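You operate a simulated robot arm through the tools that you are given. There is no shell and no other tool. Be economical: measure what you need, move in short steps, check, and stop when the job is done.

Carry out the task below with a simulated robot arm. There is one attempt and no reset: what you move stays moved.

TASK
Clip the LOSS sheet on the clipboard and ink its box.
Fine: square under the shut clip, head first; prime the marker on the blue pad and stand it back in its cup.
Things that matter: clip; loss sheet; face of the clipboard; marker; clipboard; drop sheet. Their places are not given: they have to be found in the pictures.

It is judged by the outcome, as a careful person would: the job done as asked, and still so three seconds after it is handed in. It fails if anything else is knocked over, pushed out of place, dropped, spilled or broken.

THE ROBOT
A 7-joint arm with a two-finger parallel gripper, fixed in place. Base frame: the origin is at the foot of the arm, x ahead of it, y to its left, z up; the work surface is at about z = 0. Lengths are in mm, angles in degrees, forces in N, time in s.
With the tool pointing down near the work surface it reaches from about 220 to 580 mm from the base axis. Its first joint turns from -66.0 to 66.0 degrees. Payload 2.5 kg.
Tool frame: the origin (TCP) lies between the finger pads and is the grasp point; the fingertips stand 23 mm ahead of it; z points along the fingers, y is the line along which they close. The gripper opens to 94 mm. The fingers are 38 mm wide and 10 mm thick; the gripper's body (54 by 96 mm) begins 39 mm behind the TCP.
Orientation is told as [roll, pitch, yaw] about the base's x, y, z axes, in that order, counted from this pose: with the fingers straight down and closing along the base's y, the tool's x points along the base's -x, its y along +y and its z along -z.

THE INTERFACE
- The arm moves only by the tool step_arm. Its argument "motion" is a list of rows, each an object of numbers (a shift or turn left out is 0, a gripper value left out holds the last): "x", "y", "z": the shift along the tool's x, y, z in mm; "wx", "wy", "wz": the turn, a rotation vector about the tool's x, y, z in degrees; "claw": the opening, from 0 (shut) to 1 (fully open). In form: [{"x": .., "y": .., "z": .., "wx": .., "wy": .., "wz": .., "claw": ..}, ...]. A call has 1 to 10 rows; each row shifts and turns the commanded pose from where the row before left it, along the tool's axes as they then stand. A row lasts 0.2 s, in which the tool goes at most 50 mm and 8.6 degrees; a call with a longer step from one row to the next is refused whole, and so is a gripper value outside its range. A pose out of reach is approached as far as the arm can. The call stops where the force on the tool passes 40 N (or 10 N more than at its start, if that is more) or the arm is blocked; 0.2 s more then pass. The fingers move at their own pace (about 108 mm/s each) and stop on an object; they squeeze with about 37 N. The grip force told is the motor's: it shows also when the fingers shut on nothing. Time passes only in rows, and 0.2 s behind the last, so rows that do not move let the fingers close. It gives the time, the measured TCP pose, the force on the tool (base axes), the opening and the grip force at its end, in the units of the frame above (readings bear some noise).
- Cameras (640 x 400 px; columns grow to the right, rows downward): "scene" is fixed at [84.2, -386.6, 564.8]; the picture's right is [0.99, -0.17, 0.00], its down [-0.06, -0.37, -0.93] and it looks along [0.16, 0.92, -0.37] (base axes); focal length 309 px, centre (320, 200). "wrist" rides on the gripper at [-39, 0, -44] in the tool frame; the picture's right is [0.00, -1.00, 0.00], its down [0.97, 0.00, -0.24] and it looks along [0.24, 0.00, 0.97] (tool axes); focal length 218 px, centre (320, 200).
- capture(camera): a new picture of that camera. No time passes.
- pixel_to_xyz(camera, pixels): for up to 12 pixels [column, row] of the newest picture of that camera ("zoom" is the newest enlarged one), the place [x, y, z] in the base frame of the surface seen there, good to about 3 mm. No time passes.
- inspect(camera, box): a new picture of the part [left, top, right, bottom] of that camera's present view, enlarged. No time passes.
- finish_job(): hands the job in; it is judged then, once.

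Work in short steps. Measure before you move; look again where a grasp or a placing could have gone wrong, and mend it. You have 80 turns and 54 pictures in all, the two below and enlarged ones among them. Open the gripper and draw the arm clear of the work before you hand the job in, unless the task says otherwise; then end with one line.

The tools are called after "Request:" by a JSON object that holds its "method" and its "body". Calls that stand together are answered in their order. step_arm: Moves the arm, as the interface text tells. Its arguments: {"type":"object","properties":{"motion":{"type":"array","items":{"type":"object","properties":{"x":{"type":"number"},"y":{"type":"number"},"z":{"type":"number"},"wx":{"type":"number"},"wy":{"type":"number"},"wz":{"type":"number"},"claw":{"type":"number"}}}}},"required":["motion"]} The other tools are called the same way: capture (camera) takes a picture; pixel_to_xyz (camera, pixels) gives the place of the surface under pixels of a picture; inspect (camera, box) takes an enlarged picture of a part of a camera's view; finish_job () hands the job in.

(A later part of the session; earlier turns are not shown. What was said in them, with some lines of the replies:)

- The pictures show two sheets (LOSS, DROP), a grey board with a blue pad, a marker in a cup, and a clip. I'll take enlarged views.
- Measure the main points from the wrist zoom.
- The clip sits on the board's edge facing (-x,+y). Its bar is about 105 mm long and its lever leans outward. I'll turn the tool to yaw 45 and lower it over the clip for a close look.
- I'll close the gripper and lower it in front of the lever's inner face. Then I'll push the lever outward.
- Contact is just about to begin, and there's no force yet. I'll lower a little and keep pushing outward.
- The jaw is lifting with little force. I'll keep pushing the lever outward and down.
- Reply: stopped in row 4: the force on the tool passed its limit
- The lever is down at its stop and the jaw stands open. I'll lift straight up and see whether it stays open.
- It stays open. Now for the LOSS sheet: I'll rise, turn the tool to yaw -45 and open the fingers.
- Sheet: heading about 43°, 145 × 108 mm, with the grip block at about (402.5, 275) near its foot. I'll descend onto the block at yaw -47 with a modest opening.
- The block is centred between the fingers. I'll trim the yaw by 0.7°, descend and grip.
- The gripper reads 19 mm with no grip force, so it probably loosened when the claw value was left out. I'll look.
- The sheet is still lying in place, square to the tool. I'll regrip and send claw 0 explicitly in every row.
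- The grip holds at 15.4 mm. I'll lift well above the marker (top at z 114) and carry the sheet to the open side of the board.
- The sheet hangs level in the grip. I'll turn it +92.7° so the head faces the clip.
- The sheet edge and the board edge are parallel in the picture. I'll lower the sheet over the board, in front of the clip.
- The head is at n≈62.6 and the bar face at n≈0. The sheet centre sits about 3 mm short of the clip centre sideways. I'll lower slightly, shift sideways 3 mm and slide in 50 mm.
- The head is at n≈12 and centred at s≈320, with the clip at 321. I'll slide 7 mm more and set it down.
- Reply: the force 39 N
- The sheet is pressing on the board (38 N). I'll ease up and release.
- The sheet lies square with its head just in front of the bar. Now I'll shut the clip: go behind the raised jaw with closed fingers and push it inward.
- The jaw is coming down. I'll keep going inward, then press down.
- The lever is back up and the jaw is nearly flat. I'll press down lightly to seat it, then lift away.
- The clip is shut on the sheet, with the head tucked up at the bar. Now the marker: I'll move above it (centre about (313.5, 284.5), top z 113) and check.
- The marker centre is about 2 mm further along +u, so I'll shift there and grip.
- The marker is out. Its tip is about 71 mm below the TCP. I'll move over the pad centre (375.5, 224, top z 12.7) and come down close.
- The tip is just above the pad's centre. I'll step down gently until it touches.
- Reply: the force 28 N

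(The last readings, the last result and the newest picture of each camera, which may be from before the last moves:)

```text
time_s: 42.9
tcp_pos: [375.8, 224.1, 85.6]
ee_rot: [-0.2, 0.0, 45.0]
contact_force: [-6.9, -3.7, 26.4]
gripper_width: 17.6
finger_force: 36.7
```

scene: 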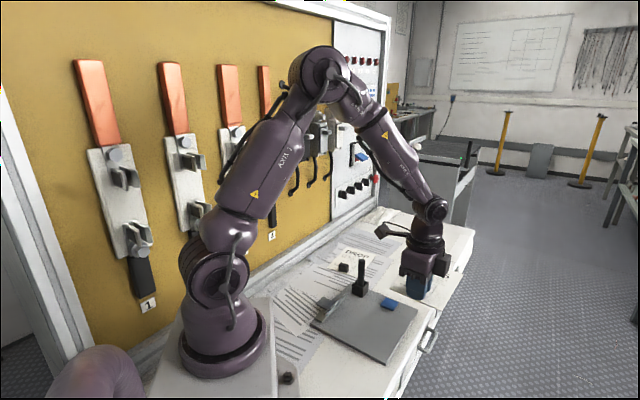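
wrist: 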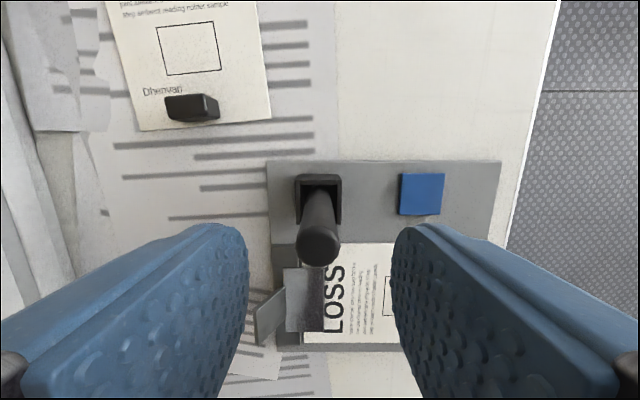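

Contact at 26 N. I'll lift and look at the tip.

Request:
{"method": "step_arm", "body": {"motion": [{"claw": 0}, {"z": -10, "claw": 0}, {"z": -30, "claw": 0}, {"claw": 0}]}}

Request:
{"method": "inspect", "body": {"camera": "scene", "box": [350, 230, 430, 300]}}

```text
time_s: 43.9
tcp_pos: [375.4, 223.5, 125.2]
ee_rot: [0.0, -0.1, 44.9]
contact_force: [0.4, -0.7, 0.1]
gripper_width: 17.5
finger_force: 36.9
```

```text
5.71 times, centred on (390, 265) of scene
```

zoom: 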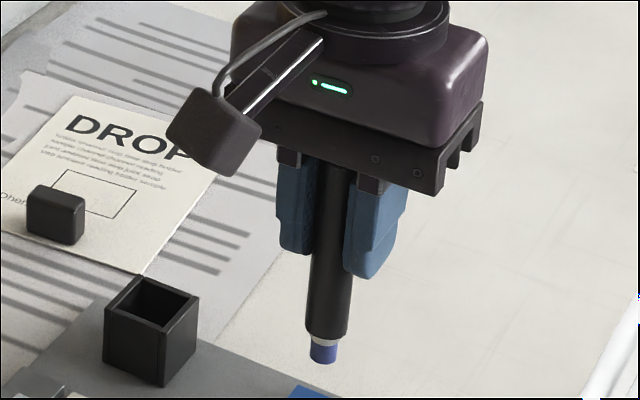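

The tip is now blue. I'll move over the box centre at (300, 157).

Request:
{"method": "step_arm", "body": {"motion": [{"x": 34, "y": 2, "claw": 0}, {"x": 34, "y": 2, "claw": 0}, {"x": 32.7, "y": 1.9, "claw": 0}, {"z": 25, "claw": 0}, {"z": 12, "claw": 0}, {"claw": 0}]}}

Request:
{"method": "inspect", "body": {"camera": "scene", "box": [330, 270, 410, 340]}}

```text
time_s: 45.3
tcp_pos: [301.0, 156.8, 86.9]
ee_rot: [0.0, 0.0, 44.9]
contact_force: [-0.2, 0.3, -0.4]
gripper_width: 17.3
finger_force: 37.1
```

```text
5.71 times, centred on (370, 305) of scene
```

zoom: 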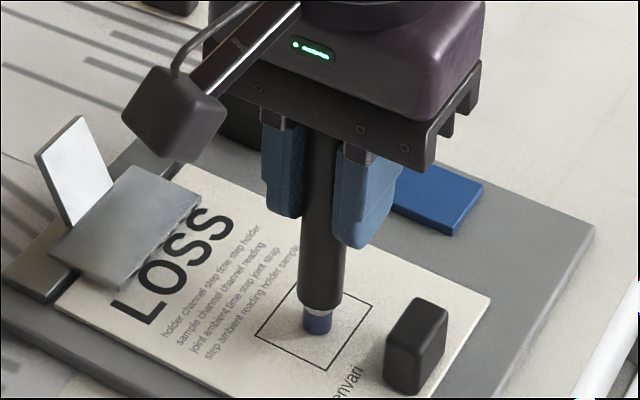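

Request:
{"method": "pixel_to_xyz", "body": {"camera": "zoom", "pixels": [[255, 335], [318, 370], [376, 303], [317, 332], [306, 328], [328, 328], [317, 320], [290, 285], [317, 350]]}}

```text
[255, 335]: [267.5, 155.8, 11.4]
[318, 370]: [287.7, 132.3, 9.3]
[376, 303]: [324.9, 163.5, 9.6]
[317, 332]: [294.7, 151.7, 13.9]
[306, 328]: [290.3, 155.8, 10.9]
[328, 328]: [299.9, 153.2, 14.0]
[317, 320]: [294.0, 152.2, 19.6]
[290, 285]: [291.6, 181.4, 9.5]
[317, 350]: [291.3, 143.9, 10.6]
```

The tip axis is about (296, 156) and the box centre about (296, 160), so it's well inside. I'll touch down gently.

Request:
{"method": "step_arm", "body": {"motion": [{"z": 1.5, "x": -2, "claw": 0}, {"z": 1, "claw": 0}, {"z": 1, "claw": 0}]}}

```text
time_s: 46.1
tcp_pos: [301.1, 158.1, 85.5]
ee_rot: [-0.1, -0.1, 44.9]
contact_force: [-5.4, -1.8, 29.9]
gripper_width: 17.7
finger_force: 37.0
```

Contact at 30 N. I'll lift and check the mark.

Request:
{"method": "step_arm", "body": {"motion": [{"claw": 0}, {"z": -10, "claw": 0}, {"z": -30, "claw": 0}, {"claw": 0}]}}

Request:
{"method": "inspect", "body": {"camera": "scene", "box": [310, 250, 420, 350]}}

```text
time_s: 47.1
tcp_pos: [300.3, 156.6, 124.2]
ee_rot: [-0.1, 0.1, 44.9]
contact_force: [-0.2, 1.1, -0.7]
gripper_width: 17.4
finger_force: 36.7
```

```text
4.00 times, centred on (365, 300) of scene
```

zoom: 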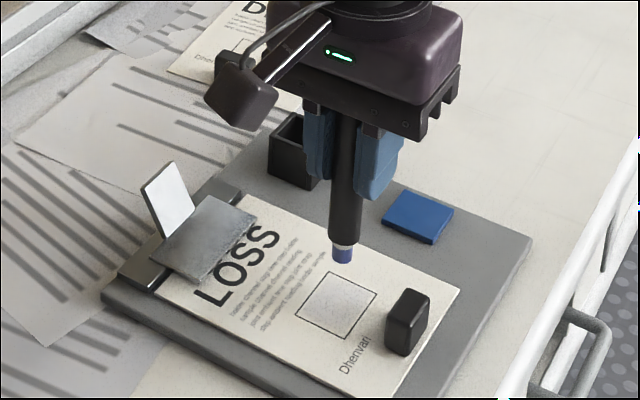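

Request:
{"method": "inspect", "body": {"camera": "scene", "box": [375, 310, 411, 340]}}

```text
13.33 times, centred on (393, 325) of scene
```

zoom: 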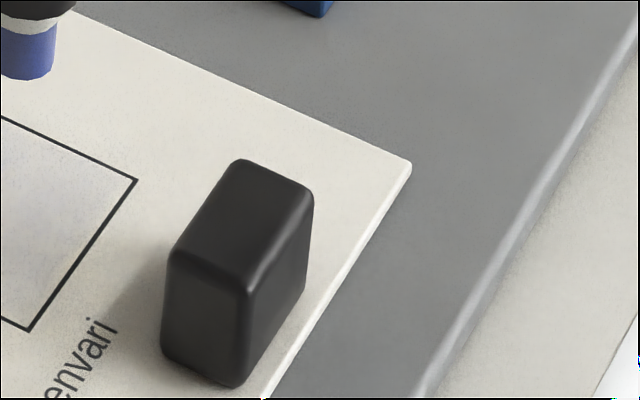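

The box shows only a faint tint. I'll touch down lightly again and draw short strokes well inside the lines.

Request:
{"method": "step_arm", "body": {"motion": [{"z": 25, "claw": 0}, {"z": 11, "claw": 0}, {"z": 2, "claw": 0}, {"z": 0.6, "claw": 0}, {"y": 4, "claw": 0}, {"y": 3, "claw": 0}, {"y": -4, "claw": 0}, {"y": -4, "claw": 0}, {"y": -4, "claw": 0}, {"y": 5, "claw": 0}]}}

Request:
{"method": "step_arm", "body": {"motion": [{"x": 4, "claw": 0}, {"x": 4, "claw": 0}, {"x": -4, "claw": 0}, {"x": -4, "claw": 0}, {"x": -4, "claw": 0}, {"x": -4, "claw": 0}, {"x": 4, "claw": 0}, {"x": 4, "claw": 0}]}}

Request:
{"method": "inspect", "body": {"camera": "scene", "box": [330, 280, 410, 350]}}

```text
time_s: 49.3
tcp_pos: [300.4, 158.1, 85.6]
ee_rot: [0.0, -0.1, 44.9]
contact_force: [0.4, -0.3, 3.9]
gripper_width: 17.5
finger_force: 36.6
```

```text
time_s: 51.1
tcp_pos: [300.3, 157.0, 85.4]
ee_rot: [0.0, -0.1, 44.9]
contact_force: [-0.3, -1.1, -0.3]
gripper_width: 17.4
finger_force: 37.0
```

```text
5.71 times, centred on (370, 315) of scene
```

zoom: 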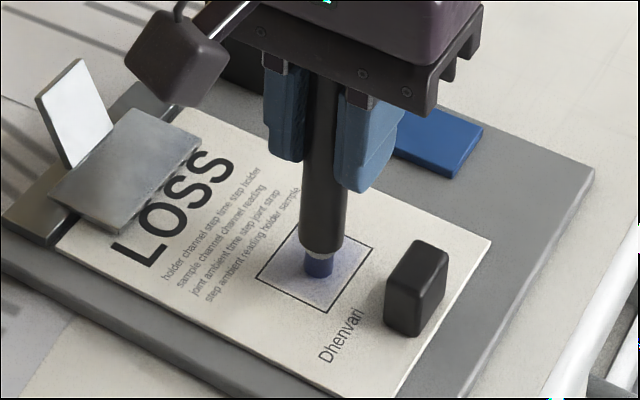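

The box fill is getting bluer, but contact has faded. I'll press about 1 mm more and keep stroking inside the box.

Request:
{"method": "step_arm", "body": {"motion": [{"z": 0.9, "claw": 0}, {"x": 4, "y": 3, "claw": 0}, {"x": 4, "claw": 0}, {"x": -4, "claw": 0}, {"x": -4, "claw": 0}, {"x": -4, "claw": 0}, {"x": -4, "claw": 0}, {"y": -3, "claw": 0}, {"x": 4, "y": -3, "claw": 0}, {"x": 4, "claw": 0}]}}

Request:
{"method": "step_arm", "body": {"motion": [{"x": 4, "claw": 0}, {"x": 4, "claw": 0}, {"x": -4, "claw": 0}, {"x": -4, "claw": 0}, {"x": -4, "y": 3, "claw": 0}, {"x": -4, "claw": 0}, {"x": 4, "claw": 0}, {"x": 4, "claw": 0}]}}

Request:
{"method": "inspect", "body": {"camera": "scene", "box": [330, 280, 410, 350]}}

```text
time_s: 53.3
tcp_pos: [303.4, 154.9, 85.2]
ee_rot: [0.0, 0.0, 44.9]
contact_force: [0.5, 0.8, -0.4]
gripper_width: 17.5
finger_force: 36.4
```

```text
time_s: 55.1
tcp_pos: [301.6, 157.5, 85.3]
ee_rot: [0.0, -0.1, 44.8]
contact_force: [-0.6, 2.3, 5.0]
gripper_width: 18.0
finger_force: 36.9
```

```text
5.71 times, centred on (370, 315) of scene
```

zoom: 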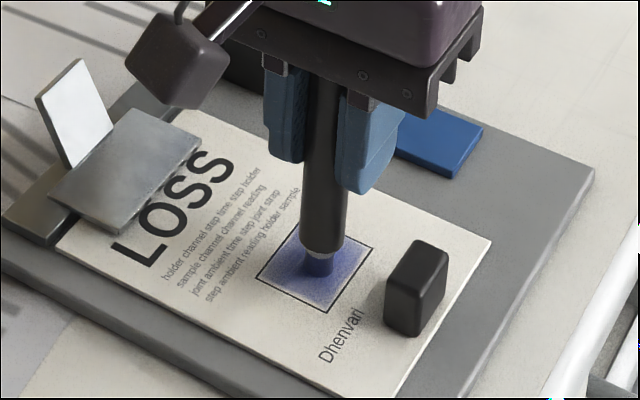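

The fill deepens with contact, so I'll continue.

Request:
{"method": "step_arm", "body": {"motion": [{"z": 0.8, "claw": 0}, {"x": 3, "claw": 0}, {"x": 3, "claw": 0}, {"x": -3, "claw": 0}, {"x": -3, "claw": 0}, {"x": -3, "claw": 0}, {"x": -3, "claw": 0}, {"x": 3, "claw": 0}, {"x": 3, "claw": 0}, {"claw": 0}]}}

Request:
{"method": "step_arm", "body": {"motion": [{"z": 0.6, "claw": 0}, {"y": 3, "claw": 0}, {"y": 3, "claw": 0}, {"y": -3, "claw": 0}, {"y": -3, "claw": 0}, {"y": -3, "claw": 0}, {"y": -3, "claw": 0}, {"y": 3, "claw": 0}, {"y": 3, "claw": 0}, {"claw": 0}]}}

Request:
{"method": "inspect", "body": {"camera": "scene", "box": [330, 280, 410, 350]}}

```text
time_s: 57.3
tcp_pos: [301.3, 158.8, 84.0]
ee_rot: [-0.1, -0.1, 45.0]
contact_force: [0.6, 2.8, 6.6]
gripper_width: 18.1
finger_force: 36.5
```

```text
time_s: 59.5
tcp_pos: [301.6, 158.1, 83.1]
ee_rot: [0.0, -0.1, 44.9]
contact_force: [4.0, -3.0, 13.2]
gripper_width: 17.9
finger_force: 37.6
```

```text
5.71 times, centred on (370, 315) of scene
```

zoom: 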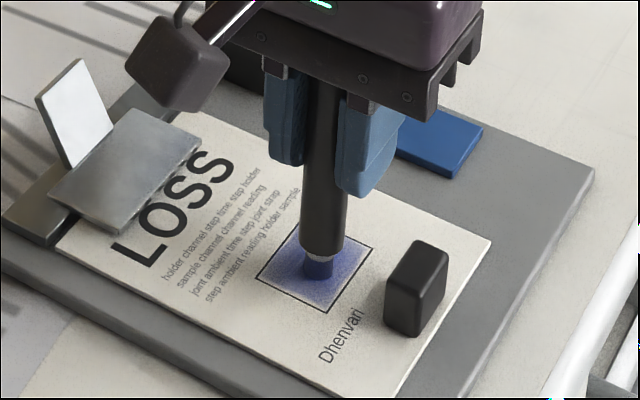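

Little further change, and the marker is creeping in the grip. I'll lift and look properly.

Request:
{"method": "step_arm", "body": {"motion": [{"z": -10, "claw": 0}, {"z": -30, "claw": 0}, {"z": -15, "claw": 0}, {"claw": 0}]}}

Request:
{"method": "inspect", "body": {"camera": "scene", "box": [330, 250, 410, 340]}}

```text
time_s: 60.5
tcp_pos: [300.2, 157.4, 138.6]
ee_rot: [0.0, 0.0, 44.9]
contact_force: [-1.3, 0.4, -0.9]
gripper_width: 17.9
finger_force: 36.8
```

```text
4.44 times, centred on (370, 295) of scene
```

zoom: 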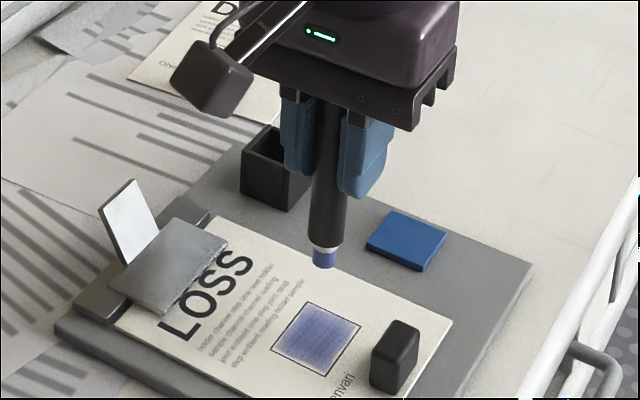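

The box is filled fairly blue. I'll do one more light pass with wider strokes to make sure it's fully inked.

Request:
{"method": "step_arm", "body": {"motion": [{"z": 35, "claw": 0}, {"z": 15, "claw": 0}, {"z": 4.3, "claw": 0}, {"x": 5, "y": 4, "claw": 0}, {"x": 4, "claw": 0}, {"x": -6, "claw": 0}, {"x": -6, "claw": 0}, {"x": -6, "claw": 0}, {"y": -4, "claw": 0}, {"y": -4, "claw": 0}]}}

Request:
{"method": "step_arm", "body": {"motion": [{"x": 6, "claw": 0}, {"x": 6, "claw": 0}, {"x": 6, "claw": 0}, {"x": -6, "y": 2, "claw": 0}, {"x": -3, "y": 2, "claw": 0}, {"z": -10, "claw": 0}, {"z": -30, "claw": 0}, {"z": -15, "claw": 0}, {"claw": 0}]}}

Request:
{"method": "inspect", "body": {"camera": "scene", "box": [330, 250, 410, 340]}}

```text
time_s: 62.7
tcp_pos: [309.8, 161.5, 84.6]
ee_rot: [0.0, 0.0, 44.9]
contact_force: [-1.3, 0.7, 2.4]
gripper_width: 17.8
finger_force: 37.6
```

```text
time_s: 64.7
tcp_pos: [299.4, 158.4, 138.9]
ee_rot: [0.0, 0.0, 44.8]
contact_force: [0.8, -0.2, 0.4]
gripper_width: 17.9
finger_force: 36.2
```

```text
4.44 times, centred on (370, 295) of scene
```

zoom: 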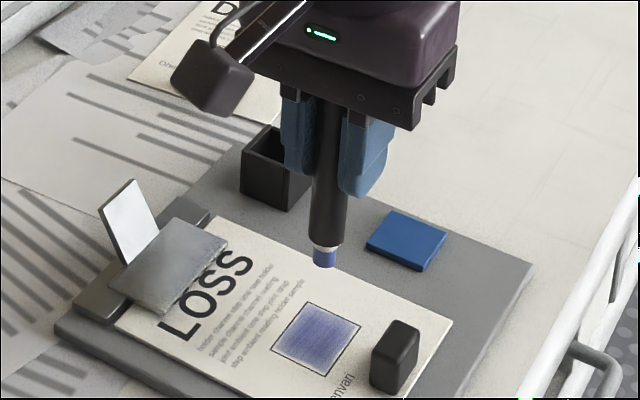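

No further change, so the fill is saturated. I'll check the marker's tilt before standing it back in the cup.

Request:
{"method": "pixel_to_xyz", "body": {"camera": "zoom", "pixels": [[325, 264], [326, 235], [327, 215], [329, 170], [329, 130], [262, 140], [290, 205], [242, 187], [244, 152], [276, 126]]}}

```text
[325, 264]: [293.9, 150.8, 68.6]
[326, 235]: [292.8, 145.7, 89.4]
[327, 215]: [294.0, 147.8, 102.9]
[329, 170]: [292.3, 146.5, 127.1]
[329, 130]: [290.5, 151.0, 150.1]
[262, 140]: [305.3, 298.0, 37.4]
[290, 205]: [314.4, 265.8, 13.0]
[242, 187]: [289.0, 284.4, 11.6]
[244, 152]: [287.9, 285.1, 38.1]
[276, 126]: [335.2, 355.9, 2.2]
```

The marker is vertical. I'll return over the cup to the pick-up pose (315, 285.3) and lower partway in.

Request:
{"method": "step_arm", "body": {"motion": [{"z": -12, "claw": 0}, {"x": -30, "y": 24, "claw": 0}, {"x": -36, "y": 28, "claw": 0}, {"x": -34.8, "y": 26.7, "claw": 0}, {"z": 15, "claw": 0}, {"z": 15, "claw": 0}, {"claw": 0}]}}

Request:
{"method": "inspect", "body": {"camera": "scene", "box": [330, 240, 390, 300]}}

```text
time_s: 66.3
tcp_pos: [316.8, 284.5, 121.5]
ee_rot: [0.0, 0.1, 44.9]
contact_force: [0.3, 0.0, 0.5]
gripper_width: 18.0
finger_force: 37.1
```

```text
6.67 times, centred on (360, 270) of scene
```

zoom: 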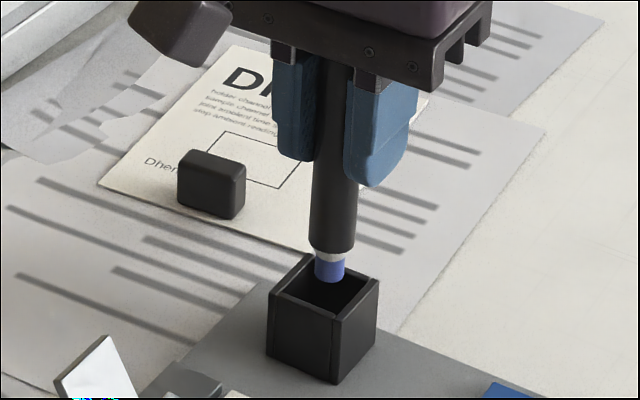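

The tip is right over the opening, about 2-3 mm off toward +n. I'll correct by 2 mm and lower in.

Request:
{"method": "step_arm", "body": {"motion": [{"y": 2, "claw": 0}, {"z": 8, "claw": 0}, {"z": 8, "claw": 0}, {"z": 6, "claw": 0}, {"claw": 0}]}}

Request:
{"method": "inspect", "body": {"camera": "scene", "box": [330, 240, 390, 300]}}

```text
time_s: 67.5
tcp_pos: [315.4, 285.5, 98.3]
ee_rot: [0.0, 0.0, 44.8]
contact_force: [-0.1, 0.5, 0.0]
gripper_width: 17.8
finger_force: 37.1
```

```text
6.67 times, centred on (360, 270) of scene
```

zoom: 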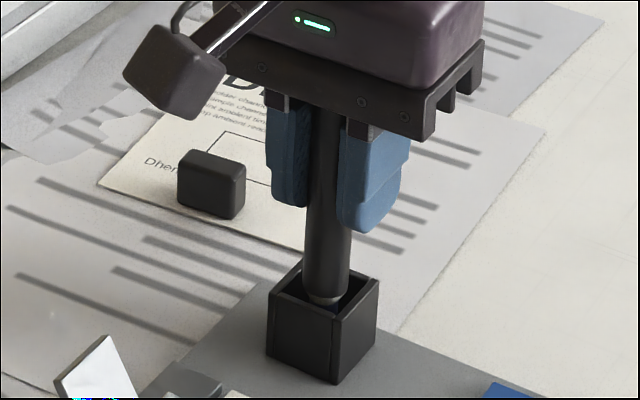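

The marker is inside the cup with no contact force. I'll lower it to the floor in small steps.

Request:
{"method": "step_arm", "body": {"motion": [{"z": 7, "claw": 0}, {"z": 6, "claw": 0}, {"z": 2, "claw": 0}, {"claw": 0}]}}

Request:
{"method": "step_arm", "body": {"motion": [{"z": 1, "claw": 0}, {"z": 1, "claw": 0}]}}

```text
time_s: 68.5
tcp_pos: [315.6, 286.7, 83.8]
ee_rot: [-0.1, -0.1, 45.0]
contact_force: [0.5, 0.7, -0.4]
gripper_width: 17.8
finger_force: 36.9
```

```text
time_s: 69.1
tcp_pos: [315.8, 286.8, 82.2]
ee_rot: [0.0, 0.0, 44.9]
contact_force: [0.3, 0.2, -0.3]
gripper_width: 18.0
finger_force: 36.9
```

Request:
{"method": "step_arm", "body": {"motion": [{"z": 1, "claw": 0}, {"z": 1, "claw": 0}]}}

```text
time_s: 69.7
tcp_pos: [314.8, 285.4, 80.8]
ee_rot: [0.0, 0.0, 44.9]
contact_force: [-3.5, -1.7, 11.6]
gripper_width: 17.8
finger_force: 37.3
```

The floor is reached (12 N). I'll ease off slightly, open gradually and rise clear.

Request:
{"method": "step_arm", "body": {"motion": [{"z": -0.6, "claw": 0}, {"claw": 0.22}, {"claw": 0.3}, {"claw": 0.5}, {"claw": 0.5}]}}

Request:
{"method": "step_arm", "body": {"motion": [{"z": -15, "claw": 0.5}, {"z": -35, "claw": 0.5}, {"z": -45, "claw": 0.5}, {"z": -45, "claw": 0.5}, {"z": -40, "claw": 0.5}, {"claw": 0.5}]}}

Request:
{"method": "inspect", "body": {"camera": "scene", "box": [300, 230, 440, 370]}}

Request:
{"method": "capture", "body": {"camera": "wrist"}}

```text
time_s: 70.9
tcp_pos: [315.7, 286.7, 80.7]
ee_rot: [0.0, -0.1, 45.0]
contact_force: [0.8, 0.2, -0.6]
gripper_width: 47.2
finger_force: 0.0
```

```text
time_s: 72.3
tcp_pos: [313.8, 286.5, 261.3]
ee_rot: [0.0, -0.1, 45.0]
contact_force: [-0.8, -0.8, 0.6]
gripper_width: 46.9
finger_force: 0.0
```

```text
2.86 times, centred on (370, 300) of scene
```

zoom: 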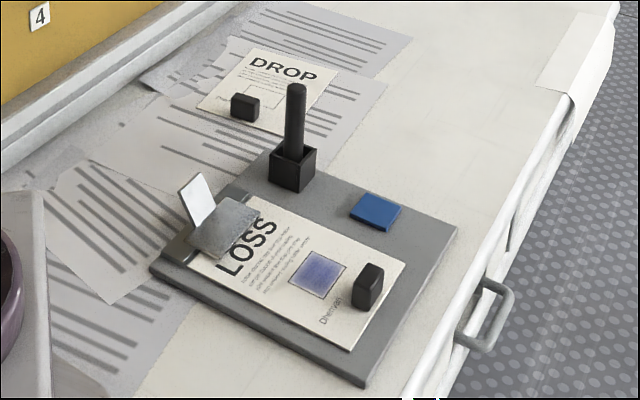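

```text
4 pictures are left
```

wrist: 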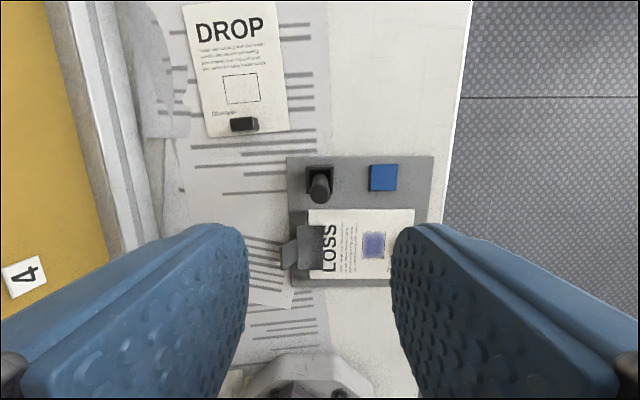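

The sheet is square under the shut clip, the box is inked, the marker stands in its cup and DROP is untouched. The gripper is open and clear, so I'm handing in.

Request:
{"method": "finish_job", "body": {}}

```text
The job is handed in.
```

The LOSS sheet is clipped head first and square under the shut clip, its box is inked blue, and the marker, primed on the blue pad, is standing back in its cup.
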